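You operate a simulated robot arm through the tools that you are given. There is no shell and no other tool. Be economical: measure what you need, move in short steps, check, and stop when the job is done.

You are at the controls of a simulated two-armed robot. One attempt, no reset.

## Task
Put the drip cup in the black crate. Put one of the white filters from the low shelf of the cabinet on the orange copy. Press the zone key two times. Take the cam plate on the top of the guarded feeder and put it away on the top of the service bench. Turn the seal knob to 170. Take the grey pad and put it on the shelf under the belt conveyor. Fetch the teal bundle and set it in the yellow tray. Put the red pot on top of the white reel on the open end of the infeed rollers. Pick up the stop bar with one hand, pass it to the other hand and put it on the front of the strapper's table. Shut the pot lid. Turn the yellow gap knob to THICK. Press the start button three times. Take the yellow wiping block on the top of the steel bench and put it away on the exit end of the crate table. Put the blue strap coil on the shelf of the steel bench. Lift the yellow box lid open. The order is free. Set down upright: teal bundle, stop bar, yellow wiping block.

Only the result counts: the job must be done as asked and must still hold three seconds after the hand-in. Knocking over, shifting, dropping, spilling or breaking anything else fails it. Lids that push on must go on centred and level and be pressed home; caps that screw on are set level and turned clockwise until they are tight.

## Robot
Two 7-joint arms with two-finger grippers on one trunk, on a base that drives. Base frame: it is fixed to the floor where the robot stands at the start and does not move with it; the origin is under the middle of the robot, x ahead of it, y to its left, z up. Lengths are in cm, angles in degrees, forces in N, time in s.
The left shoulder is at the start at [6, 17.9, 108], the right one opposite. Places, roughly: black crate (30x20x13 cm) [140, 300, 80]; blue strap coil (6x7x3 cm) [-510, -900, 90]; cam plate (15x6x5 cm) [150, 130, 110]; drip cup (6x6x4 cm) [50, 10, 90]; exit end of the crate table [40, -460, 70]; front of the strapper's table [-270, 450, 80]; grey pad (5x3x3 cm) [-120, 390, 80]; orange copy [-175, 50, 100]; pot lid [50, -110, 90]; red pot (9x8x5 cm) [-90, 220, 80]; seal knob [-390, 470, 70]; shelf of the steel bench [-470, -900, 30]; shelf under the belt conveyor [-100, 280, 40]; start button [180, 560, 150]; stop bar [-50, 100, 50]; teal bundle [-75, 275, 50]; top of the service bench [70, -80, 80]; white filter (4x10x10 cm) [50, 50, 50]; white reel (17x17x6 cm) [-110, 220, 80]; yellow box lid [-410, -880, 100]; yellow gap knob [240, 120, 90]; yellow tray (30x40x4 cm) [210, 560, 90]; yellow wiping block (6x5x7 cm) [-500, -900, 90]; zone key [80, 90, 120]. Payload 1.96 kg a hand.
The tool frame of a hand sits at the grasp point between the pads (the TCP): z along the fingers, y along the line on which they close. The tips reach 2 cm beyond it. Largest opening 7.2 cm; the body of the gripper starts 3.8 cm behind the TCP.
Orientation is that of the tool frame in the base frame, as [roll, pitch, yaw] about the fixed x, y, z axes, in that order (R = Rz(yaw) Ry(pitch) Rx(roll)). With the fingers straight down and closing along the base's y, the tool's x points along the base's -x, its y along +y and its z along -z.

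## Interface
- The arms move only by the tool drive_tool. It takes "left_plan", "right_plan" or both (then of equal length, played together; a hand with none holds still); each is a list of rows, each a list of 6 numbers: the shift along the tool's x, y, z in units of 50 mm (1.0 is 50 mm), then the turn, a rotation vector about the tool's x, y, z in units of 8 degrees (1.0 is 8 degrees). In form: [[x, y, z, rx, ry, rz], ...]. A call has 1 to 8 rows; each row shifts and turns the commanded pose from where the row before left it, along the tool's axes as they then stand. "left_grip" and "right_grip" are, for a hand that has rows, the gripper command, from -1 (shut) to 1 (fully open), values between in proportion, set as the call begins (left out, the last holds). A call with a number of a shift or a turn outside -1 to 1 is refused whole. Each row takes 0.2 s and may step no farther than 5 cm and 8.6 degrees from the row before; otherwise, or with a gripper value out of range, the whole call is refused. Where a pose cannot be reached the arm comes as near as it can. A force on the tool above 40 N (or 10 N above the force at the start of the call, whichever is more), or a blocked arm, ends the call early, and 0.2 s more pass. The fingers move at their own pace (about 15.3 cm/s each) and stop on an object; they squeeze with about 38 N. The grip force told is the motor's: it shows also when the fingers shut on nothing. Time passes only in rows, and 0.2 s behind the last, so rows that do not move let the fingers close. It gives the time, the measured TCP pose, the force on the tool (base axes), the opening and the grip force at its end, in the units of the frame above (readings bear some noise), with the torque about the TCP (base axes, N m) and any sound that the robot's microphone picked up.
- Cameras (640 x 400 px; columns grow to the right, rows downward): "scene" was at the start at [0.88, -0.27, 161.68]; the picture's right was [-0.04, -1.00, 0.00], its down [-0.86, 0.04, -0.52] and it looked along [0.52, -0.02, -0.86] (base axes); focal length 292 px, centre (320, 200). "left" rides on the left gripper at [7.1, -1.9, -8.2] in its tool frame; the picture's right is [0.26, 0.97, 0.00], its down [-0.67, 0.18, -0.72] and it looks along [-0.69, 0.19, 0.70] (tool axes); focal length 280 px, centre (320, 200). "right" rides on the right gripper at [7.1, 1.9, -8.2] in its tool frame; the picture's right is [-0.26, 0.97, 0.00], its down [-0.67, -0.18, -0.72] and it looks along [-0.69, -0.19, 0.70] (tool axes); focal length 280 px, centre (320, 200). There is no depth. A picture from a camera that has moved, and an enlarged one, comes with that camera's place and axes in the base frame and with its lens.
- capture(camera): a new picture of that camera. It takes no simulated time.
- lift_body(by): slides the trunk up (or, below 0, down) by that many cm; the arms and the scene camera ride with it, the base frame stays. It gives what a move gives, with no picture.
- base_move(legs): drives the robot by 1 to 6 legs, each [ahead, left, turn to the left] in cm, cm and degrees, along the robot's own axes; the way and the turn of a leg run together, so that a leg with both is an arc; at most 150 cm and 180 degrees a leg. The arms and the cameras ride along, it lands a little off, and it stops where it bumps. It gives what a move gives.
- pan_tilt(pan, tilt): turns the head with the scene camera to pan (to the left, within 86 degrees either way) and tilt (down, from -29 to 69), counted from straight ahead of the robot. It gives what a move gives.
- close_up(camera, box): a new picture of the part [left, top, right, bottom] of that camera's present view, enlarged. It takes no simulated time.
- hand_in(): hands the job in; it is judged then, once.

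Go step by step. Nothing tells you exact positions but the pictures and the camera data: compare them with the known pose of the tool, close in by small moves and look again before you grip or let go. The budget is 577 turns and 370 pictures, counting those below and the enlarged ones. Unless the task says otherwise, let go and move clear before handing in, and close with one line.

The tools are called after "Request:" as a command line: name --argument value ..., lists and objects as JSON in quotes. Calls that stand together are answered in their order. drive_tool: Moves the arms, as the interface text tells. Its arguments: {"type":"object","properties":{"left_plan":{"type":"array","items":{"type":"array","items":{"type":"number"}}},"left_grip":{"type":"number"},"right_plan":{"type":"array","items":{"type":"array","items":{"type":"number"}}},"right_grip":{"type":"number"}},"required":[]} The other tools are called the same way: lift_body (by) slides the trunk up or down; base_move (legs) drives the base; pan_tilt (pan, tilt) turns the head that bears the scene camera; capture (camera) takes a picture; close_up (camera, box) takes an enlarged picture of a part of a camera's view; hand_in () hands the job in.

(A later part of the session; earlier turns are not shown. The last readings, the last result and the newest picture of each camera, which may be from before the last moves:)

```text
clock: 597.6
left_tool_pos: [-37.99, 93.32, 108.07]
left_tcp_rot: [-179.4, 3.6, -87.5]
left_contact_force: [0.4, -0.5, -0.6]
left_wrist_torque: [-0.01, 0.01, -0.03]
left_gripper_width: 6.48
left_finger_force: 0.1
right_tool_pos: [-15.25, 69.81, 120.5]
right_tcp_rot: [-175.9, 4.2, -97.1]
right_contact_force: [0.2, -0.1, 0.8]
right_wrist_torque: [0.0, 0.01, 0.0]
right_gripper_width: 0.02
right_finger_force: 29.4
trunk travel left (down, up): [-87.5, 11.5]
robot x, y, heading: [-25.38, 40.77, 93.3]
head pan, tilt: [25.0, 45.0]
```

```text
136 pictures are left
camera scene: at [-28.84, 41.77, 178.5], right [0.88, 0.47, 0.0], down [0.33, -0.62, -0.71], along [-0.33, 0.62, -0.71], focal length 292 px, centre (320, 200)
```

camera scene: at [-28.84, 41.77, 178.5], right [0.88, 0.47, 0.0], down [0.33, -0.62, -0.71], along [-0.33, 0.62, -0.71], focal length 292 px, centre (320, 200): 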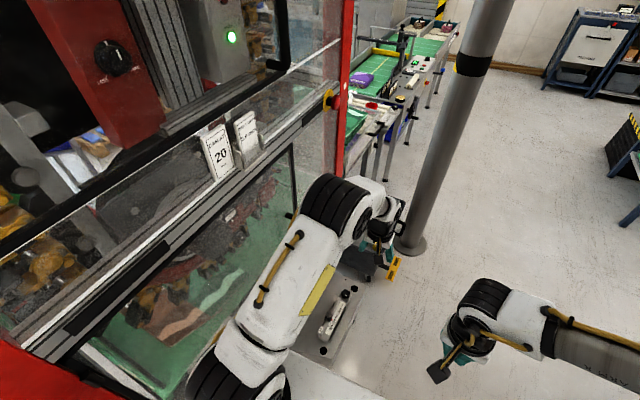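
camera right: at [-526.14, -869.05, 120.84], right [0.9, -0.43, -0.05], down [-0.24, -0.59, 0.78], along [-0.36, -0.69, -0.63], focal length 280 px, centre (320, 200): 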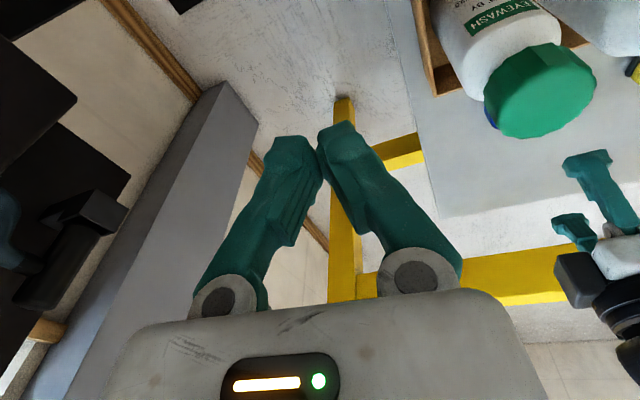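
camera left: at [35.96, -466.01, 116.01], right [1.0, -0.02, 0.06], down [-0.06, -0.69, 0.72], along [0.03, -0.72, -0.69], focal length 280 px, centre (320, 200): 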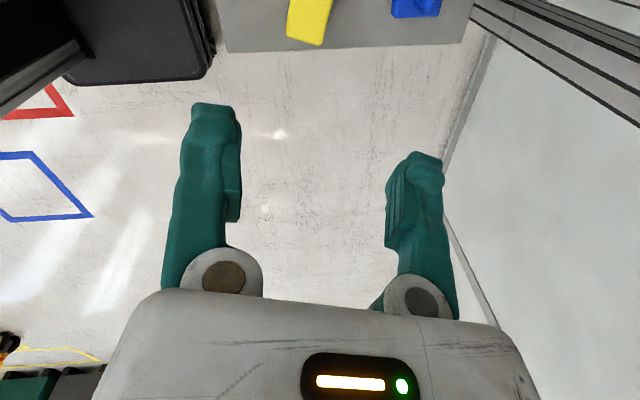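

Request:
close_up --camera "scene" --box '[280, 260, 420, 380]'

Request:
capture --camera "left"

```text
3.33 times, centred on (350, 320) of scene
camera zoom: at [-28.84, 41.77, 178.5], right [0.88, 0.47, 0.0], down [0.33, -0.62, -0.71], along [-0.33, 0.62, -0.71], focal length 973 px, centre (220, -200)
```

zoom: 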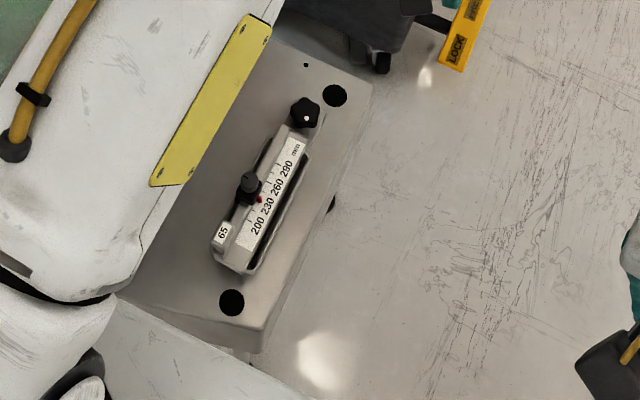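

```text
134 pictures are left
camera left: at [-35.91, 85.82, 115.67], right [-0.95, -0.3, -0.03], down [-0.22, 0.62, 0.75], along [-0.21, 0.72, -0.66], focal length 280 px, centre (320, 200)
```

left: 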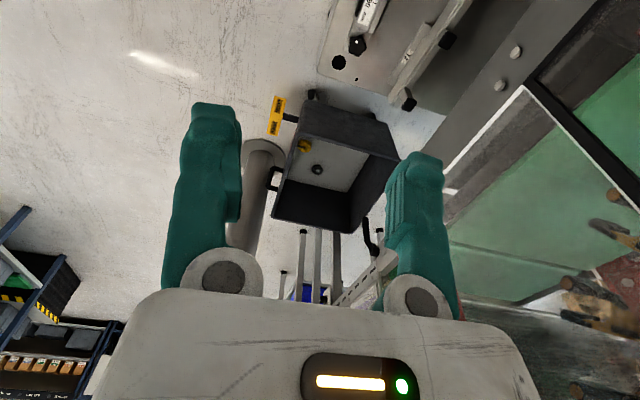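

Request:
base_move --legs '[[-30, 4, -3.3]]'

Request:
capture --camera "left"

Request:
close_up --camera "left" --box '[240, 40, 480, 240]'

```text
clock: 599.6
left_tool_pos: [-38.15, 63.47, 108.05]
left_tcp_rot: [-179.4, 3.6, -90.5]
left_contact_force: [0.3, -0.5, 0.5]
left_wrist_torque: [-0.02, 0.0, 0.02]
left_gripper_width: 6.47
left_finger_force: 0.0
right_tool_pos: [-16.74, 38.88, 120.56]
right_tcp_rot: [-176.0, 4.3, -100.2]
right_contact_force: [0.8, 0.3, 0.2]
right_wrist_torque: [0.01, 0.0, -0.01]
right_gripper_width: 0.01
right_finger_force: 29.4
trunk travel left (down, up): [-87.5, 11.5]
robot x, y, heading: [-28.42, 10.15, 90.2]
head pan, tilt: [25.0, 45.0]
```

```text
133 pictures are left
camera left: at [-36.48, 55.95, 115.62], right [-0.97, -0.25, -0.03], down [-0.19, 0.63, 0.75], along [-0.17, 0.73, -0.66], focal length 280 px, centre (320, 200)
```

left: 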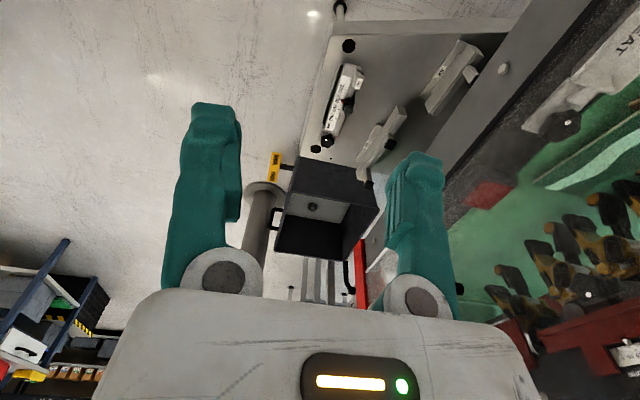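

```text
2.00 times, centred on (360, 140) of left
camera zoom: at [-36.48, 55.95, 115.62], right [-0.97, -0.25, -0.03], down [-0.19, 0.63, 0.75], along [-0.17, 0.73, -0.66], focal length 561 px, centre (240, 320)
```

zoom: 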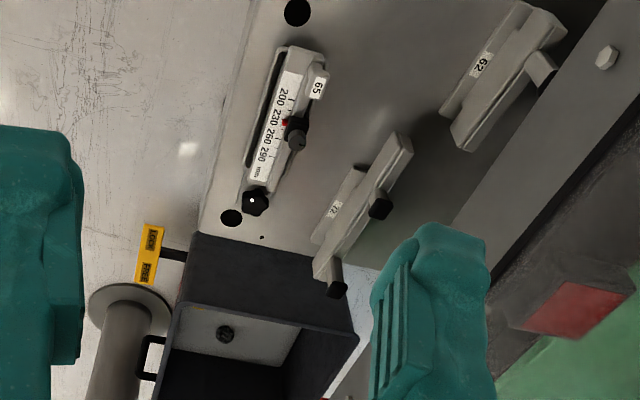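

A ruler-like bar (scale 200–290 mm, label 65) lies near [-49, 93], others (72, 62) further in. I'll get closer to identify the stop bar.

Request:
lift_body --by -30

Request:
base_move --legs '[[14, 6, 0]]'

Request:
capture --camera "left"

Request:
pan_tilt --pan 20 --tilt 50

Request:
capture --camera "scene"

```text
clock: 602.6
left_tool_pos: [-38.22, 63.33, 78.04]
left_tcp_rot: [-179.4, 3.6, -90.5]
left_contact_force: [-0.2, 0.0, 0.0]
left_wrist_torque: [-0.01, 0.0, 0.02]
left_gripper_width: 6.5
left_finger_force: 0.1
right_tool_pos: [-16.81, 38.72, 90.6]
right_tcp_rot: [-175.9, 4.3, -100.2]
right_contact_force: [-0.4, 0.0, 0.0]
right_wrist_torque: [0.0, -0.01, 0.02]
right_gripper_width: 0.02
right_finger_force: 29.7
trunk travel left (down, up): [-57.5, 41.5]
robot x, y, heading: [-28.29, 10.33, 90.1]
head pan, tilt: [25.0, 45.0]
```

```text
clock: 604.0
left_tool_pos: [-44.25, 77.4, 77.94]
left_tcp_rot: [-179.3, 3.4, -90.6]
left_contact_force: [0.2, 0.5, -0.7]
left_wrist_torque: [-0.02, -0.01, 0.04]
left_gripper_width: 6.47
left_finger_force: 0.1
right_tool_pos: [-23.02, 52.79, 90.54]
right_tcp_rot: [-175.9, 4.1, -100.1]
right_contact_force: [-0.9, 0.1, -0.4]
right_wrist_torque: [-0.02, 0.0, -0.04]
right_gripper_width: 0.0
right_finger_force: 29.4
trunk travel left (down, up): [-57.5, 41.5]
robot x, y, heading: [-34.38, 24.2, 90.6]
head pan, tilt: [25.0, 45.0]
```

```text
131 pictures are left
camera left: at [-42.56, 69.81, 85.62], right [-0.97, -0.25, -0.03], down [-0.19, 0.63, 0.75], along [-0.17, 0.73, -0.66], focal length 280 px, centre (320, 200)
```

left: 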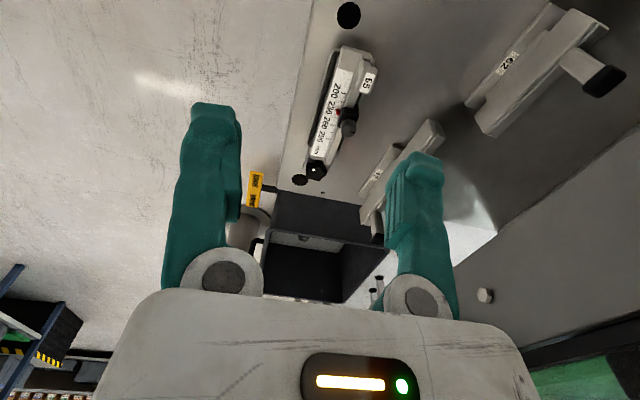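

```text
clock: 604.7
left_tool_pos: [-44.33, 77.28, 78.07]
left_tcp_rot: [-179.5, 3.5, -90.6]
left_contact_force: [-0.3, 0.2, 0.3]
left_wrist_torque: [-0.04, 0.0, 0.01]
left_gripper_width: 6.48
left_finger_force: 0.1
right_tool_pos: [-22.74, 52.67, 90.6]
right_tcp_rot: [-175.9, 4.4, -100.0]
right_contact_force: [-0.6, 0.0, 0.4]
right_wrist_torque: [0.01, -0.03, 0.02]
right_gripper_width: 0.01
right_finger_force: 29.4
trunk travel left (down, up): [-57.5, 41.5]
robot x, y, heading: [-34.47, 23.62, 90.2]
head pan, tilt: [20.0, 50.0]
```

```text
130 pictures are left
camera scene: at [-36.98, 25.22, 147.81], right [0.94, 0.35, 0.0], down [0.27, -0.72, -0.64], along [-0.22, 0.6, -0.77], focal length 292 px, centre (320, 200)
```

scene: 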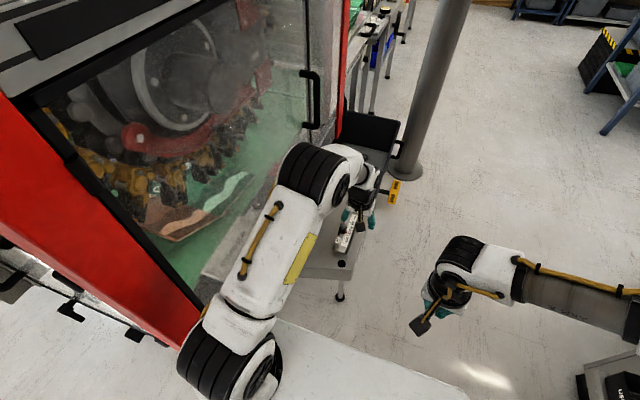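

Request:
close_up --camera "left" --box '[280, 30, 450, 200]'

```text
2.35 times, centred on (365, 115) of left
camera zoom: at [-42.52, 69.72, 85.68], right [-0.97, -0.25, -0.03], down [-0.19, 0.63, 0.75], along [-0.17, 0.73, -0.66], focal length 660 px, centre (214, 400)
```

zoom: 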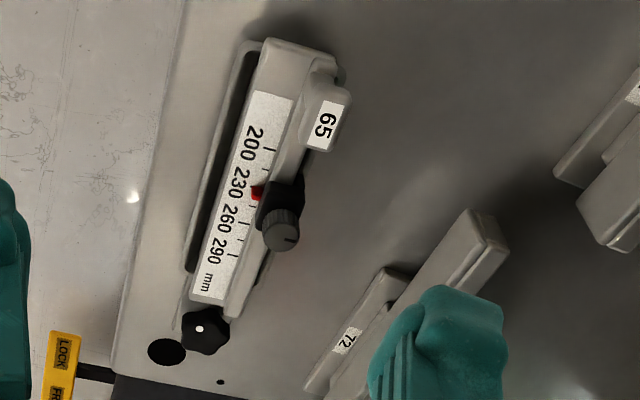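

The scaled bar with the sliding stop is about 23 cm long, along y at x≈-49.7. I'll move the hand over it for a top view.

Request:
base_move --legs '[[10, 6, 0]]'

Request:
lift_body --by -15

Request:
capture --camera "left"

```text
clock: 605.9
left_tool_pos: [-49.93, 87.38, 77.9]
left_tcp_rot: [-179.3, 3.4, -90.5]
left_contact_force: [0.3, 0.5, 0.5]
left_wrist_torque: [0.0, 0.0, -0.02]
left_gripper_width: 6.5
left_finger_force: 0.1
right_tool_pos: [-28.74, 62.9, 90.66]
right_tcp_rot: [-175.7, 4.3, -100.2]
right_contact_force: [-0.3, 0.3, 0.4]
right_wrist_torque: [-0.02, -0.02, -0.02]
right_gripper_width: 0.0
right_finger_force: 29.6
trunk travel left (down, up): [-57.5, 41.5]
robot x, y, heading: [-40.38, 33.9, 90.2]
head pan, tilt: [20.0, 50.0]
```

```text
clock: 607.7
left_tool_pos: [-50.0, 87.33, 63.05]
left_tcp_rot: [-179.4, 3.4, -90.5]
left_contact_force: [-0.4, 0.3, -0.2]
left_wrist_torque: [0.01, 0.02, 0.0]
left_gripper_width: 6.47
left_finger_force: 0.0
right_tool_pos: [-28.62, 62.76, 75.55]
right_tcp_rot: [-175.8, 4.3, -100.2]
right_contact_force: [0.5, 0.2, -0.1]
right_wrist_torque: [-0.01, 0.02, 0.02]
right_gripper_width: 0.02
right_finger_force: 29.3
trunk travel left (down, up): [-42.5, 56.5]
robot x, y, heading: [-40.09, 34.33, 90.5]
head pan, tilt: [20.0, 50.0]
```

```text
128 pictures are left
camera left: at [-48.31, 79.79, 70.68], right [-0.97, -0.25, -0.03], down [-0.19, 0.63, 0.75], along [-0.17, 0.73, -0.66], focal length 280 px, centre (320, 200)
```

left: 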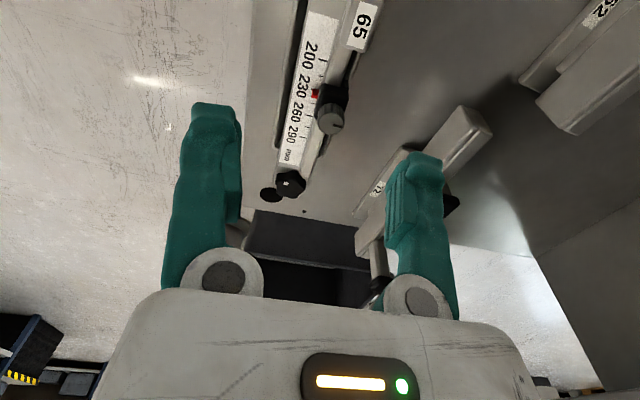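

I take the scaled bar as the stop bar (about [-50, 95, 46]). Moving closer to grip it just beyond the slider knob.

Request:
base_move --legs '[[11, 0, 0]]'

Request:
capture --camera "left"

Request:
close_up --camera "scene" --box '[260, 160, 420, 320]'

```text
clock: 608.9
left_tool_pos: [-50.18, 98.36, 62.88]
left_tcp_rot: [-179.4, 3.5, -90.6]
left_contact_force: [0.3, 0.1, -0.3]
left_wrist_torque: [-0.02, -0.02, -0.01]
left_gripper_width: 6.51
left_finger_force: 0.1
right_tool_pos: [-28.63, 73.76, 75.52]
right_tcp_rot: [-175.9, 4.2, -100.1]
right_contact_force: [-0.2, -0.1, -0.2]
right_wrist_torque: [-0.05, 0.03, 0.0]
right_gripper_width: 0.02
right_finger_force: 30.1
trunk travel left (down, up): [-42.5, 56.5]
robot x, y, heading: [-40.62, 44.65, 90.4]
head pan, tilt: [20.0, 50.0]
```

```text
127 pictures are left
camera left: at [-48.43, 90.94, 70.61], right [-0.97, -0.25, -0.03], down [-0.19, 0.63, 0.75], along [-0.17, 0.73, -0.66], focal length 280 px, centre (320, 200)
```

left: 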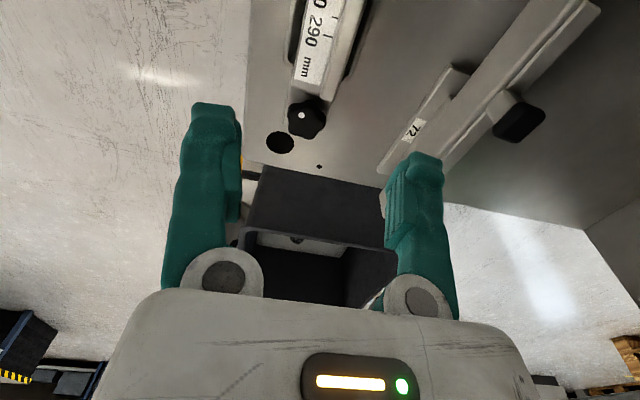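

```text
2.50 times, centred on (340, 240) of scene
camera zoom: at [-42.87, 46.54, 132.8], right [0.94, 0.35, 0.0], down [0.27, -0.72, -0.64], along [-0.22, 0.6, -0.77], focal length 730 px, centre (270, 100)
```

zoom: 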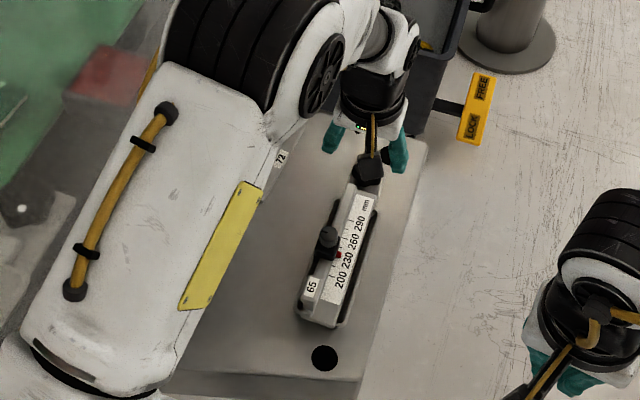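

Bar spans y≈83–102 with the slider knob at y≈92. Aligning at y≈96.5 and lowering partially.

Request:
drive_tool --left_plan '[[0.36, -0.1, 0.5, 0, 0, 0], [0, 0, 0.6, 0, 0, 0], [0, 0, 0.5, 0, 0, 0], [0, 0, 0, 0, 0, 0]]' --left_grip 1

Request:
capture --camera "left"

Request:
close_up --camera "scene" --box '[300, 200, 400, 300]'

```text
clock: 609.9
left_tool_pos: [-49.75, 97.31, 54.82]
left_tcp_rot: [-179.4, 3.6, -90.5]
left_contact_force: [0.3, 0.5, -0.8]
left_wrist_torque: [-0.02, 0.0, -0.02]
left_gripper_width: 7.19
left_finger_force: 0.0
right_tool_pos: [-28.76, 73.88, 75.57]
right_tcp_rot: [-175.8, 4.4, -100.1]
right_contact_force: [0.3, 1.3, 0.3]
right_wrist_torque: [0.0, -0.01, -0.01]
right_gripper_width: 0.01
right_finger_force: 30.0
trunk travel left (down, up): [-42.5, 56.5]
robot x, y, heading: [-40.23, 45.03, 90.3]
head pan, tilt: [20.0, 50.0]
```

```text
125 pictures are left
camera left: at [-47.96, 89.71, 62.47], right [-0.97, -0.25, -0.03], down [-0.19, 0.63, 0.75], along [-0.17, 0.73, -0.66], focal length 280 px, centre (320, 200)
```

left: 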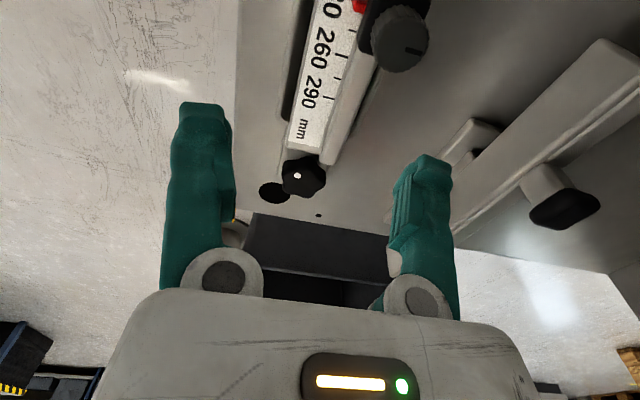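

```text
4.00 times, centred on (350, 250) of scene
camera zoom: at [-42.87, 46.37, 132.81], right [0.94, 0.35, 0.0], down [0.27, -0.72, -0.64], along [-0.22, 0.6, -0.77], focal length 1168 px, centre (200, 0)
```

zoom: 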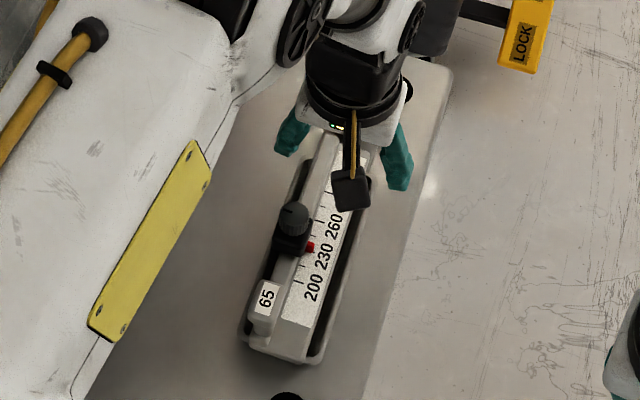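

Before gripping I want to compare with the other two bars; raising a bit to view all three.

Request:
lift_body --by 25

Request:
base_move --legs '[[-16, 0, 0]]'

Request:
drive_tool --left_plan '[[0, 0.7, 0, 0, 0, 0], [0, 0.7, 0, 0, 0, 0], [0, 0, 0, 0, 0, 0]]'

Request:
close_up --camera "left" --box '[180, 0, 560, 240]'

```text
clock: 612.4
left_tool_pos: [-49.67, 97.23, 79.85]
left_tcp_rot: [-179.4, 3.5, -90.6]
left_contact_force: [0.2, 0.0, -0.8]
left_wrist_torque: [0.0, 0.01, 0.01]
left_gripper_width: 7.17
left_finger_force: 0.1
right_tool_pos: [-28.74, 73.74, 100.58]
right_tcp_rot: [-175.7, 4.2, -100.0]
right_contact_force: [0.4, -0.3, -0.1]
right_wrist_torque: [-0.01, 0.03, -0.01]
right_gripper_width: 0.02
right_finger_force: 30.2
trunk travel left (down, up): [-67.5, 31.5]
robot x, y, heading: [-40.28, 45.21, 90.1]
head pan, tilt: [20.0, 50.0]
```

```text
clock: 613.9
left_tool_pos: [-49.75, 80.91, 79.91]
left_tcp_rot: [-179.5, 3.6, -90.2]
left_contact_force: [0.3, -0.3, -0.2]
left_wrist_torque: [-0.01, 0.02, -0.05]
left_gripper_width: 7.2
left_finger_force: 0.0
right_tool_pos: [-28.75, 57.55, 100.57]
right_tcp_rot: [-175.9, 4.3, -99.9]
right_contact_force: [0.6, -1.2, -0.3]
right_wrist_torque: [0.02, 0.01, 0.01]
right_gripper_width: 0.0
right_finger_force: 29.1
trunk travel left (down, up): [-67.5, 31.5]
robot x, y, heading: [-39.85, 29.17, 90.5]
head pan, tilt: [20.0, 50.0]
```

```text
clock: 614.7
left_tool_pos: [-56.71, 81.05, 79.83]
left_tcp_rot: [-179.4, 3.6, -90.3]
left_contact_force: [-0.3, -0.2, -0.6]
left_wrist_torque: [-0.01, -0.03, 0.03]
left_gripper_width: 7.22
left_finger_force: 0.2
right_tool_pos: [-28.73, 57.62, 100.56]
right_tcp_rot: [-175.9, 4.2, -99.8]
right_contact_force: [0.1, 0.1, -0.3]
right_wrist_torque: [0.03, 0.03, -0.02]
right_gripper_width: 0.03
right_finger_force: 29.3
trunk travel left (down, up): [-67.5, 31.5]
robot x, y, heading: [-40.07, 28.65, 90.4]
head pan, tilt: [20.0, 50.0]
```

```text
1.67 times, centred on (370, 120) of left
camera zoom: at [-54.96, 73.52, 87.42], right [-0.97, -0.26, -0.03], down [-0.19, 0.63, 0.75], along [-0.18, 0.73, -0.66], focal length 467 px, centre (237, 333)
```

zoom: 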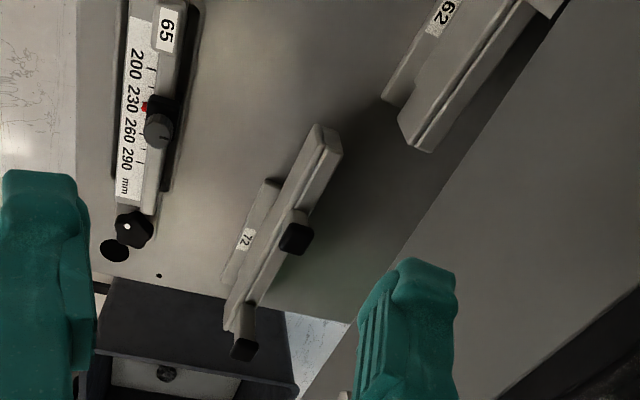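

The other two are plain bars of one kind; the scaled one with the adjustable stop is the stop bar. Going back to it.

Request:
drive_tool --left_plan '[[0, -0.7, 0, 0, 0, 0], [0, -0.7, 0, 0, 0, 0], [0, 0, 0, 0, 0, 0]]'

Request:
base_move --legs '[[15.5, 0, 0]]'

Request:
lift_body --by -26

Request:
capture --camera "left"

```text
clock: 615.5
left_tool_pos: [-49.56, 80.99, 79.64]
left_tcp_rot: [-179.4, 3.7, -90.2]
left_contact_force: [-0.4, -1.1, 0.2]
left_wrist_torque: [-0.02, -0.03, 0.0]
left_gripper_width: 7.22
left_finger_force: 0.1
right_tool_pos: [-28.86, 57.54, 100.51]
right_tcp_rot: [-175.9, 4.3, -99.8]
right_contact_force: [0.4, 0.0, 0.0]
right_wrist_torque: [-0.04, 0.0, 0.0]
right_gripper_width: 0.01
right_finger_force: 29.7
trunk travel left (down, up): [-67.5, 31.5]
robot x, y, heading: [-40.13, 28.88, 90.5]
head pan, tilt: [20.0, 50.0]
```

```text
clock: 616.9
left_tool_pos: [-49.66, 96.75, 79.51]
left_tcp_rot: [-179.4, 3.5, -90.3]
left_contact_force: [0.2, -0.2, -0.3]
left_wrist_torque: [-0.04, 0.01, 0.03]
left_gripper_width: 7.18
left_finger_force: 0.0
right_tool_pos: [-28.81, 73.46, 100.57]
right_tcp_rot: [-175.9, 4.2, -99.8]
right_contact_force: [-1.1, -0.1, 0.2]
right_wrist_torque: [-0.03, -0.01, 0.03]
right_gripper_width: 0.0
right_finger_force: 29.7
trunk travel left (down, up): [-67.5, 31.5]
robot x, y, heading: [-40.41, 44.53, 90.6]
head pan, tilt: [20.0, 50.0]
```

```text
clock: 619.5
left_tool_pos: [-49.62, 96.74, 53.64]
left_tcp_rot: [-179.4, 3.5, -90.2]
left_contact_force: [0.1, -0.4, -0.3]
left_wrist_torque: [0.02, -0.02, 0.01]
left_gripper_width: 7.2
left_finger_force: 0.2
right_tool_pos: [-28.91, 73.35, 74.6]
right_tcp_rot: [-175.9, 4.1, -100.0]
right_contact_force: [0.3, 0.3, -0.6]
right_wrist_torque: [0.0, -0.03, 0.05]
right_gripper_width: 0.0
right_finger_force: 29.6
trunk travel left (down, up): [-41.5, 57.5]
robot x, y, heading: [-40.42, 44.87, 90.6]
head pan, tilt: [20.0, 50.0]
```

```text
122 pictures are left
camera left: at [-47.91, 89.24, 61.26], right [-0.97, -0.26, -0.03], down [-0.19, 0.63, 0.75], along [-0.18, 0.73, -0.66], focal length 280 px, centre (320, 200)
```

left: 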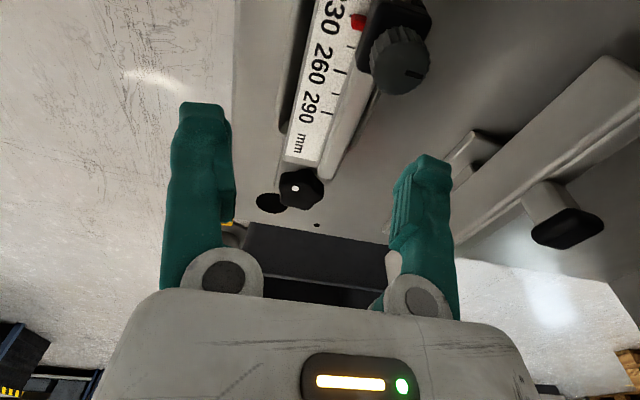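

The bar at this spot is ~3.5 cm wide and centred. Lowering until contact.

Request:
drive_tool --left_plan '[[0, 0, 0.4, 0, 0, 0], [0, 0, 0.4, 0, 0, 0], [0, 0, 0.2, 0, 0, 0], [0, 0, 0.2, 0, 0, 0], [0, 0, 0.2, 0, 0, 0], [0, 0, 0.2, 0, 0, 0], [0, 0, 0.2, 0, 0, 0]]'

Request:
capture --camera "left"

```text
clock: 621.1
left_tool_pos: [-49.52, 97.37, 44.56]
left_tcp_rot: [-179.4, 3.5, -90.2]
left_contact_force: [-0.2, 0.5, 0.0]
left_wrist_torque: [0.02, -0.01, 0.02]
left_gripper_width: 7.22
left_finger_force: 0.1
right_tool_pos: [-28.88, 73.33, 74.59]
right_tcp_rot: [-175.8, 4.2, -99.9]
right_contact_force: [-0.9, -0.1, -0.5]
right_wrist_torque: [0.0, 0.0, 0.0]
right_gripper_width: 0.0
right_finger_force: 29.4
trunk travel left (down, up): [-41.5, 57.5]
robot x, y, heading: [-40.55, 44.45, 90.4]
head pan, tilt: [20.0, 50.0]
```

```text
121 pictures are left
camera left: at [-47.86, 89.82, 52.15], right [-0.97, -0.26, -0.03], down [-0.19, 0.63, 0.75], along [-0.18, 0.73, -0.66], focal length 280 px, centre (320, 200)
```

left: 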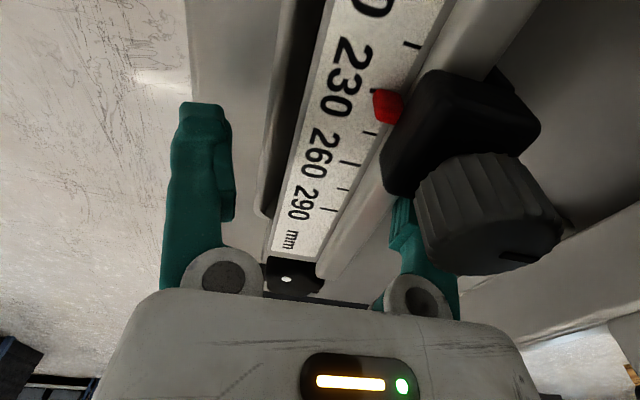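

The bar is between the fingers. Closing.

Request:
drive_tool --left_plan '[[0, 0, 0, 0, 0, 0], [0, 0, 0, 0, 0, 0], [0, 0, 0, 0, 0, 0]]' --left_grip -1

Request:
capture --camera "left"

```text
clock: 622.0
left_tool_pos: [-50.03, 97.47, 44.56]
left_tcp_rot: [-179.5, 3.6, -90.0]
left_contact_force: [-30.3, 2.8, 9.4]
left_wrist_torque: [-0.17, 0.92, 0.09]
left_gripper_width: 4.53
left_finger_force: 37.9
right_tool_pos: [-29.02, 73.17, 74.55]
right_tcp_rot: [-175.7, 4.3, -99.8]
right_contact_force: [0.1, 0.5, 0.4]
right_wrist_torque: [-0.01, 0.01, 0.04]
right_gripper_width: 0.0
right_finger_force: 29.8
trunk travel left (down, up): [-41.5, 57.5]
robot x, y, heading: [-40.49, 44.54, 90.6]
head pan, tilt: [20.0, 50.0]
```

```text
120 pictures are left
camera left: at [-48.2, 89.83, 52.19], right [-0.97, -0.26, -0.03], down [-0.19, 0.63, 0.75], along [-0.18, 0.73, -0.66], focal length 280 px, centre (320, 200)
```

left: 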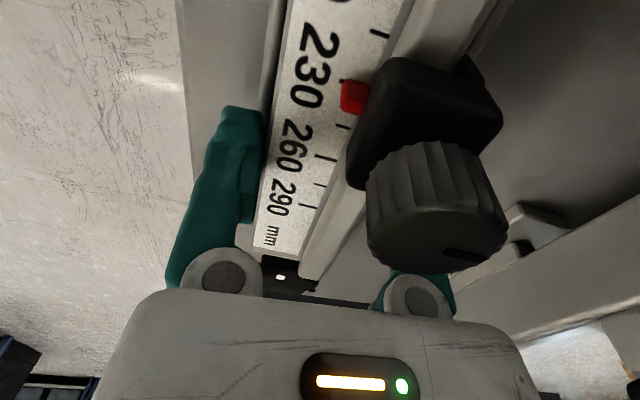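

The bar resists sideways as if fixed. I'll test with a tiny lift.

Request:
drive_tool --left_plan '[[0, 0, -0.06, 0, 0, 0], [0, 0, -0.06, 0, 0, 0], [0, 0, 0, 0, 0, 0]]'

```text
clock: 622.6
left_tool_pos: [-49.61, 97.94, 46.16]
left_tcp_rot: [-179.4, 4.6, -90.0]
left_contact_force: [-13.9, -9.6, 52.6]
left_wrist_torque: [-0.26, 0.07, -0.43]
left_gripper_width: 2.09
left_finger_force: 38.1
right_tool_pos: [-28.75, 72.92, 74.89]
right_tcp_rot: [-175.9, 4.5, -99.8]
right_contact_force: [-0.6, 0.2, 1.0]
right_wrist_torque: [-0.02, 0.02, 0.0]
right_gripper_width: 0.0
right_finger_force: 29.5
trunk travel left (down, up): [-41.5, 57.5]
robot x, y, heading: [-40.32, 44.9, 90.4]
head pan, tilt: [20.0, 50.0]
stopped in row 3 (left hand): the force on the tool passed its limit at 64 N (the readings are from after the stop); the commanded pose is now the measured one
```

It slipped up off a tapered profile. Opening and rising to look again.

Request:
drive_tool --left_plan '[[0, 0, 0, 0, 0, 0], [0, 0, 0, 0, 0, 0], [0, 0, -0.5, 0, 0, 0], [0, 0, -0.8, 0, 0, 0], [0, 0, -0.8, 0, 0, 0]]' --left_grip 1

Request:
close_up --camera "left" --box '[200, 0, 520, 200]'

Request:
close_up --camera "scene" --box '[300, 200, 400, 300]'

```text
clock: 623.8
left_tool_pos: [-49.7, 96.98, 56.14]
left_tcp_rot: [-179.1, 3.9, -90.1]
left_contact_force: [-0.6, 0.4, 1.3]
left_wrist_torque: [0.03, 0.01, 0.02]
left_gripper_width: 7.18
left_finger_force: 0.0
right_tool_pos: [-28.82, 73.22, 74.62]
right_tcp_rot: [-175.8, 4.3, -100.0]
right_contact_force: [1.0, 0.4, -0.2]
right_wrist_torque: [-0.02, 0.01, 0.0]
right_gripper_width: 0.04
right_finger_force: 29.6
trunk travel left (down, up): [-41.5, 57.5]
robot x, y, heading: [-40.42, 44.66, 90.5]
head pan, tilt: [20.0, 50.0]
```

```text
2.00 times, centred on (360, 100) of left
camera zoom: at [-47.95, 89.38, 63.78], right [-0.97, -0.26, -0.03], down [-0.19, 0.62, 0.76], along [-0.18, 0.74, -0.65], focal length 561 px, centre (240, 400)
```

zoom: 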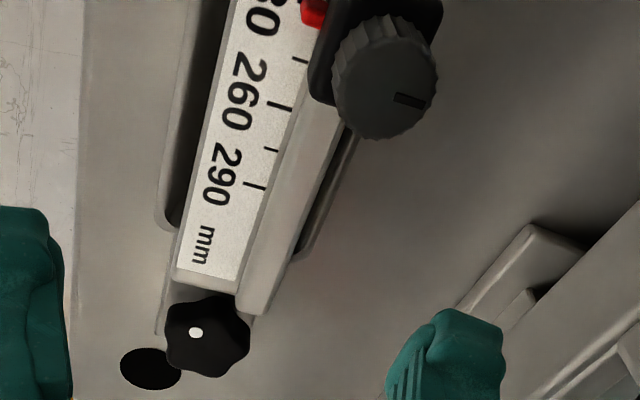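

```text
4.00 times, centred on (350, 250) of scene
camera zoom: at [-42.9, 45.76, 131.8], right [0.94, 0.35, 0.0], down [0.27, -0.72, -0.64], along [-0.23, 0.6, -0.77], focal length 1168 px, centre (200, 0)
```

zoom: 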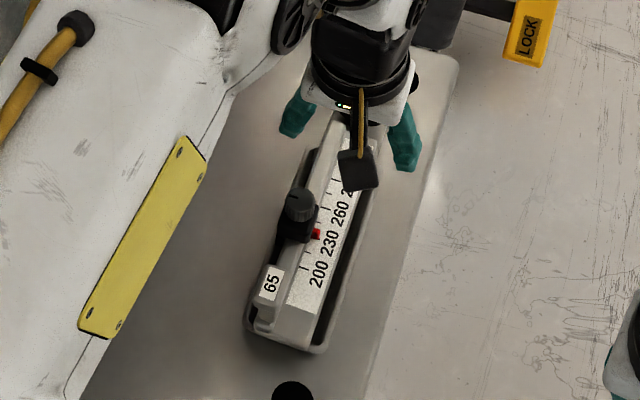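

Now it's clear: the bar sits in a fixed cradle, and I had gripped the cradle. I'll grip higher, on the bar itself (≈2.1 cm wide).

Request:
drive_tool --left_plan '[[0.2, 0, 0.5, 0, 0, 0], [0, 0, 0.6, 0, 0, 0], [0, 0, 0.5, 0, 0, 0], [0, 0, 0.16, 0, 0, 0], [0, 0, 0, 0, 0, 0]]' --left_grip 0.1

Request:
capture --camera "left"

```text
clock: 625.0
left_tool_pos: [-49.52, 96.6, 47.23]
left_tcp_rot: [-179.3, 4.0, -90.2]
left_contact_force: [0.2, 0.6, 0.3]
left_wrist_torque: [-0.03, 0.0, -0.02]
left_gripper_width: 3.98
left_finger_force: 0.1
right_tool_pos: [-28.78, 73.33, 74.64]
right_tcp_rot: [-175.8, 4.2, -99.9]
right_contact_force: [-0.9, -0.1, 0.2]
right_wrist_torque: [0.0, -0.01, 0.0]
right_gripper_width: 0.0
right_finger_force: 29.8
trunk travel left (down, up): [-41.5, 57.5]
robot x, y, heading: [-40.6, 44.51, 90.4]
head pan, tilt: [20.0, 50.0]
```

```text
117 pictures are left
camera left: at [-47.8, 89.01, 54.84], right [-0.97, -0.26, -0.03], down [-0.19, 0.62, 0.76], along [-0.18, 0.74, -0.65], focal length 280 px, centre (320, 200)
```

left: 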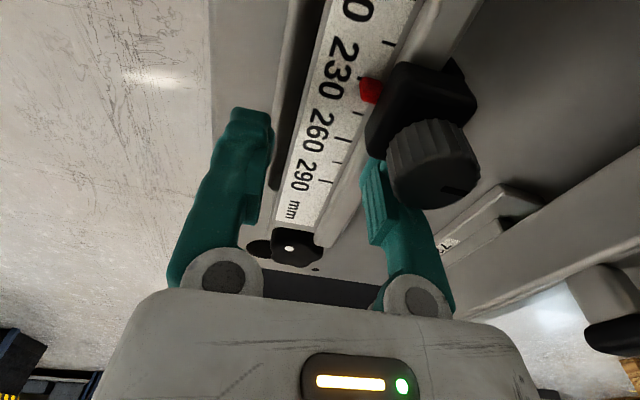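

Fingers straddle the bar. Closing and test lifting.

Request:
drive_tool --left_plan '[[0, 0, 0, 0, 0, 0], [0, 0, 0, 0, 0, 0]]' --left_grip -1

Request:
drive_tool --left_plan '[[0, 0, -0.15, 0, 0, 0], [0, 0, -0.25, 0, 0, 0], [0, 0, -0.4, 0, 0, 0], [0, 0, 0, 0, 0, 0]]'

Request:
capture --camera "left"

Request:
close_up --camera "scene" --box '[300, 180, 420, 300]'

```text
clock: 625.6
left_tool_pos: [-49.54, 96.6, 47.27]
left_tcp_rot: [-179.2, 4.0, -90.1]
left_contact_force: [0.2, -0.5, -0.4]
left_wrist_torque: [-0.02, -0.01, 0.01]
left_gripper_width: 0.0
left_finger_force: 29.7
right_tool_pos: [-28.73, 73.21, 74.61]
right_tcp_rot: [-175.8, 4.2, -99.9]
right_contact_force: [-0.6, -0.7, -0.1]
right_wrist_torque: [0.01, -0.03, 0.02]
right_gripper_width: 0.02
right_finger_force: 29.1
trunk travel left (down, up): [-41.5, 57.5]
robot x, y, heading: [-40.15, 44.59, 90.5]
head pan, tilt: [20.0, 50.0]
```

```text
clock: 626.6
left_tool_pos: [-49.71, 96.41, 51.13]
left_tcp_rot: [-179.2, 4.0, -90.1]
left_contact_force: [0.0, 0.5, -0.6]
left_wrist_torque: [0.03, 0.0, -0.05]
left_gripper_width: 0.01
left_finger_force: 29.4
right_tool_pos: [-28.79, 73.37, 74.61]
right_tcp_rot: [-175.8, 4.2, -99.9]
right_contact_force: [-0.3, 0.0, -0.1]
right_wrist_torque: [0.01, -0.02, 0.0]
right_gripper_width: 0.0
right_finger_force: 29.2
trunk travel left (down, up): [-41.5, 57.5]
robot x, y, heading: [-40.2, 44.53, 90.7]
head pan, tilt: [20.0, 50.0]
```

```text
116 pictures are left
camera left: at [-47.97, 88.74, 58.71], right [-0.97, -0.26, -0.03], down [-0.19, 0.62, 0.76], along [-0.18, 0.74, -0.65], focal length 280 px, centre (320, 200)
```

left: 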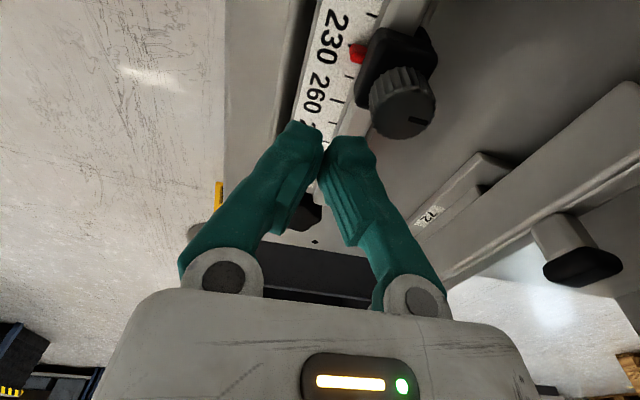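

```text
3.33 times, centred on (360, 240) of scene
camera zoom: at [-42.9, 45.83, 131.81], right [0.94, 0.35, 0.0], down [0.27, -0.72, -0.64], along [-0.23, 0.6, -0.77], focal length 973 px, centre (187, 67)
```

zoom: 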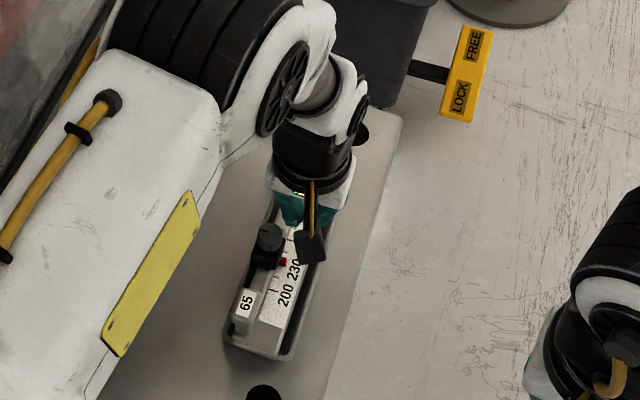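

The bar barely rises above its cradle, so I'll lift it by its tall slider knob near the middle, at about [-51.7, 92.5].

Request:
drive_tool --left_plan '[[0, 0, -0.5, 0, 0, 0], [0.4, 0.2, 0, 0, 0, 0], [0.4, 0.2, 0, 0, 0, 0], [0, 0, 0, 0, 0, 0]]' --left_grip 0.5

Request:
capture --camera "left"

Request:
close_up --camera "scene" --box '[300, 200, 400, 300]'

```text
clock: 627.6
left_tool_pos: [-51.68, 92.07, 53.07]
left_tcp_rot: [-179.1, 4.1, -90.2]
left_contact_force: [0.7, -0.2, -0.1]
left_wrist_torque: [-0.02, 0.01, 0.01]
left_gripper_width: 5.38
left_finger_force: 0.0
right_tool_pos: [-28.82, 73.31, 74.56]
right_tcp_rot: [-175.9, 4.3, -99.9]
right_contact_force: [0.3, -0.2, -0.6]
right_wrist_torque: [0.0, -0.04, -0.02]
right_gripper_width: 0.0
right_finger_force: 30.1
trunk travel left (down, up): [-41.5, 57.5]
robot x, y, heading: [-40.47, 44.64, 90.5]
head pan, tilt: [20.0, 50.0]
```

```text
114 pictures are left
camera left: at [-49.94, 84.52, 60.8], right [-0.97, -0.26, -0.03], down [-0.19, 0.62, 0.76], along [-0.18, 0.74, -0.65], focal length 280 px, centre (320, 200)
```

left: 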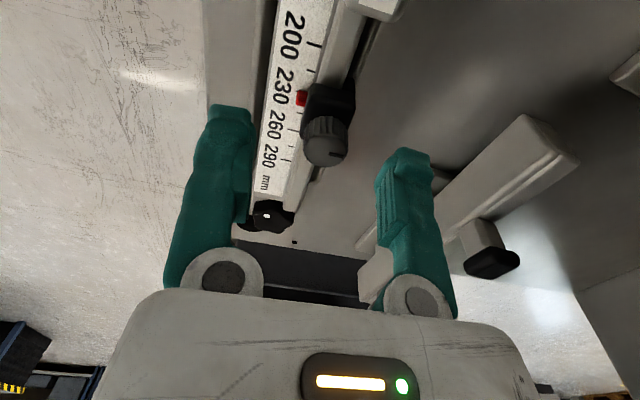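

```text
4.00 times, centred on (350, 250) of scene
camera zoom: at [-42.9, 45.83, 131.81], right [0.94, 0.35, 0.0], down [0.27, -0.72, -0.64], along [-0.23, 0.6, -0.77], focal length 1168 px, centre (200, 0)
```

zoom: 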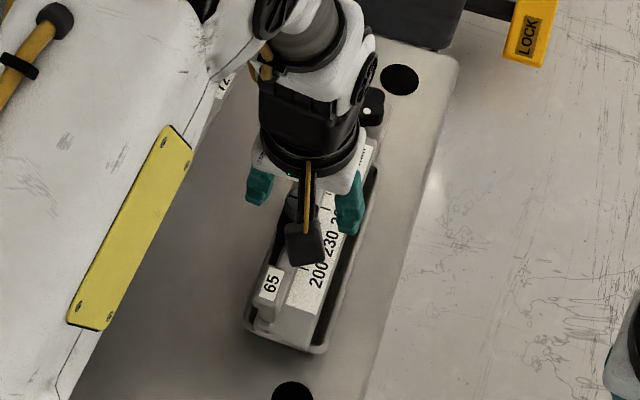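

Knob at [-52.3, 93.6]. Aligning and lowering over it.

Request:
drive_tool --left_plan '[[-0.28, 0.12, 0.3, 0, 0, 0], [0, 0, 0.3, 0, 0, 0], [0, 0, 0.3, 0, 0, 0], [0, 0, 0, 0, 0, 0]]'

Request:
capture --camera "left"

```text
clock: 628.6
left_tool_pos: [-52.07, 93.76, 48.97]
left_tcp_rot: [-179.2, 4.1, -90.0]
left_contact_force: [0.7, 0.4, 0.0]
left_wrist_torque: [-0.02, 0.01, 0.03]
left_gripper_width: 5.4
left_finger_force: 0.0
right_tool_pos: [-28.68, 73.3, 74.55]
right_tcp_rot: [-175.8, 4.3, -100.0]
right_contact_force: [0.9, -0.6, -0.5]
right_wrist_torque: [-0.01, 0.03, -0.02]
right_gripper_width: 0.01
right_finger_force: 29.6
trunk travel left (down, up): [-41.5, 57.5]
robot x, y, heading: [-40.36, 44.46, 90.4]
head pan, tilt: [20.0, 50.0]
```

```text
112 pictures are left
camera left: at [-50.29, 86.22, 56.6], right [-0.97, -0.26, -0.03], down [-0.19, 0.62, 0.76], along [-0.18, 0.74, -0.65], focal length 280 px, centre (320, 200)
```

left: 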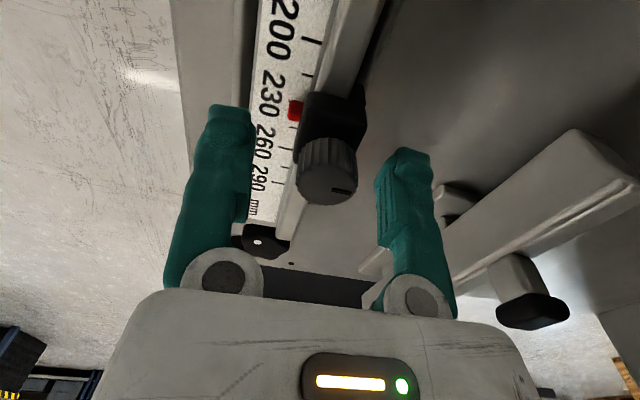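

Request:
drive_tool --left_plan '[[0, 0.05, 0.2, 0, 0, 0], [0, 0, 0, 0, 0, 0]]'

Request:
drive_tool --left_plan '[[0, 0, 0, 0, 0, 0], [0, 0, 0, 0, 0, 0], [0, 0, 0, 0, 0, 0]]' --left_grip -1

Request:
drive_tool --left_plan '[[0, 0, -0.15, 0, 0, 0], [0, 0, -0.25, 0, 0, 0], [0, 0, -0.5, 0, 0, 0], [0, 0, 0, 0, 0, 0]]'

Request:
capture --camera "left"

Request:
close_up --camera "scene" --box '[300, 180, 420, 300]'

```text
clock: 629.2
left_tool_pos: [-52.29, 93.97, 48.16]
left_tcp_rot: [-179.1, 4.0, -90.1]
left_contact_force: [-0.2, 0.1, 0.1]
left_wrist_torque: [0.02, 0.01, -0.01]
left_gripper_width: 5.41
left_finger_force: 0.1
right_tool_pos: [-28.82, 73.34, 74.57]
right_tcp_rot: [-175.8, 4.2, -99.9]
right_contact_force: [-0.8, 0.2, -0.5]
right_wrist_torque: [0.0, -0.04, 0.06]
right_gripper_width: 0.0
right_finger_force: 29.9
trunk travel left (down, up): [-41.5, 57.5]
robot x, y, heading: [-40.37, 44.57, 90.5]
head pan, tilt: [20.0, 50.0]
```

```text
clock: 630.0
left_tool_pos: [-52.32, 93.95, 47.94]
left_tcp_rot: [-179.2, 3.9, -90.1]
left_contact_force: [-1.5, -0.5, 0.2]
left_wrist_torque: [0.28, 0.02, 0.03]
left_gripper_width: 2.68
left_finger_force: 37.6
right_tool_pos: [-28.8, 73.34, 74.62]
right_tcp_rot: [-175.8, 4.2, -99.8]
right_contact_force: [1.0, -1.0, -0.4]
right_wrist_torque: [0.0, 0.0, -0.01]
right_gripper_width: 0.02
right_finger_force: 29.5
trunk travel left (down, up): [-41.5, 57.5]
robot x, y, heading: [-40.06, 44.46, 90.7]
head pan, tilt: [20.0, 50.0]
```

```text
clock: 631.0
left_tool_pos: [-52.48, 93.58, 52.4]
left_tcp_rot: [-179.1, 4.0, -90.0]
left_contact_force: [0.3, 0.3, -6.0]
left_wrist_torque: [0.01, 0.1, 0.01]
left_gripper_width: 2.7
left_finger_force: 37.8
right_tool_pos: [-28.88, 73.33, 74.57]
right_tcp_rot: [-175.8, 4.2, -100.0]
right_contact_force: [0.8, -0.2, -0.6]
right_wrist_torque: [-0.02, -0.03, -0.02]
right_gripper_width: 0.02
right_finger_force: 29.6
trunk travel left (down, up): [-41.5, 57.5]
robot x, y, heading: [-40.68, 44.5, 90.5]
head pan, tilt: [20.0, 50.0]
```

```text
111 pictures are left
camera left: at [-50.74, 86.0, 60.0], right [-0.97, -0.26, -0.03], down [-0.19, 0.62, 0.76], along [-0.18, 0.74, -0.65], focal length 280 px, centre (320, 200)
```

left: 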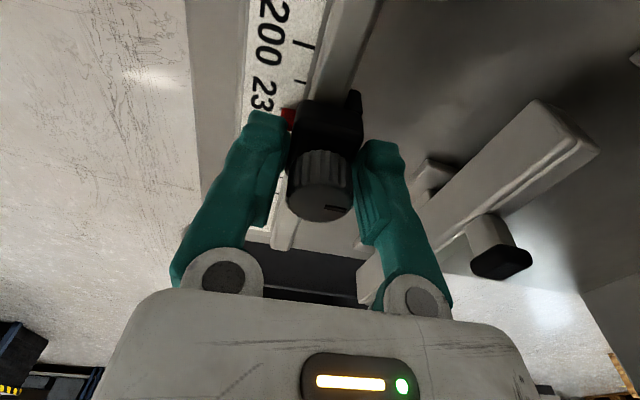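

```text
3.33 times, centred on (360, 240) of scene
camera zoom: at [-42.92, 45.89, 131.8], right [0.94, 0.35, 0.0], down [0.27, -0.72, -0.64], along [-0.23, 0.6, -0.77], focal length 973 px, centre (187, 67)
```

zoom: 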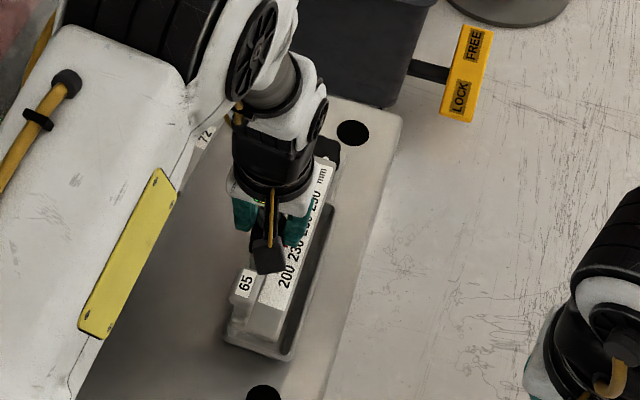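

The stop bar lifts out cleanly, level (about 0.6 kg). Raising it and driving north to look for a way to the strapper's table.

Request:
drive_tool --left_plan '[[0.5, 0, -0.8, 0, 0, 0], [0.5, 0, -0.8, 0, 0, 0], [0.5, 0, -0.5, 0, 0, 0]]'

Request:
lift_body --by 40

Request:
base_move --legs '[[-18, -5, 0], [0, -40, 0], [100, 0, 0], [80, 0, 0]]'

Request:
pan_tilt --pan 50 --tilt 25

Request:
capture --camera "scene"

```text
clock: 631.8
left_tool_pos: [-52.64, 85.47, 62.59]
left_tcp_rot: [-179.1, 4.1, -90.1]
left_contact_force: [-0.8, -0.8, -5.6]
left_wrist_torque: [0.03, 0.03, 0.0]
left_gripper_width: 2.69
left_finger_force: 37.8
right_tool_pos: [-28.79, 73.28, 74.62]
right_tcp_rot: [-175.8, 4.3, -100.0]
right_contact_force: [0.0, 0.1, 0.6]
right_wrist_torque: [0.0, -0.01, 0.01]
right_gripper_width: 0.0
right_finger_force: 30.1
trunk travel left (down, up): [-41.5, 57.5]
robot x, y, heading: [-40.31, 44.56, 90.5]
head pan, tilt: [20.0, 50.0]
```

```text
clock: 635.6
left_tool_pos: [-52.56, 85.47, 102.54]
left_tcp_rot: [-179.2, 4.0, -90.0]
left_contact_force: [-0.8, 0.5, -6.0]
left_wrist_torque: [0.0, 0.04, -0.02]
left_gripper_width: 2.71
left_finger_force: 38.3
right_tool_pos: [-28.76, 73.47, 114.52]
right_tcp_rot: [-175.7, 4.2, -99.9]
right_contact_force: [1.5, -0.8, 1.2]
right_wrist_torque: [0.0, 0.03, 0.04]
right_gripper_width: 0.0
right_finger_force: 29.7
trunk travel left (down, up): [-81.5, 17.5]
robot x, y, heading: [-40.74, 44.64, 90.5]
head pan, tilt: [20.0, 50.0]
```

```text
clock: 647.9
left_tool_pos: [-9.58, 246.98, 102.48]
left_tcp_rot: [-179.2, 4.0, -90.3]
left_contact_force: [-0.6, -0.8, -5.5]
left_wrist_torque: [0.04, 0.04, 0.01]
left_gripper_width: 2.7
left_finger_force: 37.7
right_tool_pos: [14.11, 234.82, 114.47]
right_tcp_rot: [-175.9, 4.2, -100.2]
right_contact_force: [0.9, -0.4, 0.4]
right_wrist_torque: [0.01, 0.0, 0.01]
right_gripper_width: 0.0
right_finger_force: 29.3
trunk travel left (down, up): [-81.5, 17.5]
robot x, y, heading: [2.47, 205.87, 90.5]
head pan, tilt: [20.0, 50.0]
```

```text
clock: 648.9
left_tool_pos: [-9.61, 247.04, 102.55]
left_tcp_rot: [-179.2, 4.0, -90.4]
left_contact_force: [0.5, 0.2, -5.9]
left_wrist_torque: [-0.01, 0.06, -0.01]
left_gripper_width: 2.68
left_finger_force: 38.2
right_tool_pos: [14.08, 234.95, 114.51]
right_tcp_rot: [-175.8, 4.2, -100.0]
right_contact_force: [0.2, -0.1, 0.1]
right_wrist_torque: [0.02, 0.0, -0.03]
right_gripper_width: 0.0
right_finger_force: 29.3
trunk travel left (down, up): [-81.5, 17.5]
robot x, y, heading: [2.45, 206.19, 90.5]
head pan, tilt: [50.0, 25.0]
```

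```text
109 pictures are left
camera scene: at [-4.53, 206.09, 175.55], right [0.64, 0.77, 0.0], down [0.33, -0.27, -0.91], along [-0.7, 0.58, -0.42], focal length 292 px, centre (320, 200)
```

scene: 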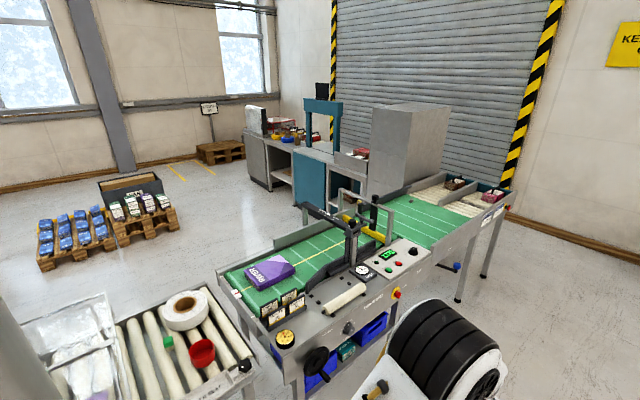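

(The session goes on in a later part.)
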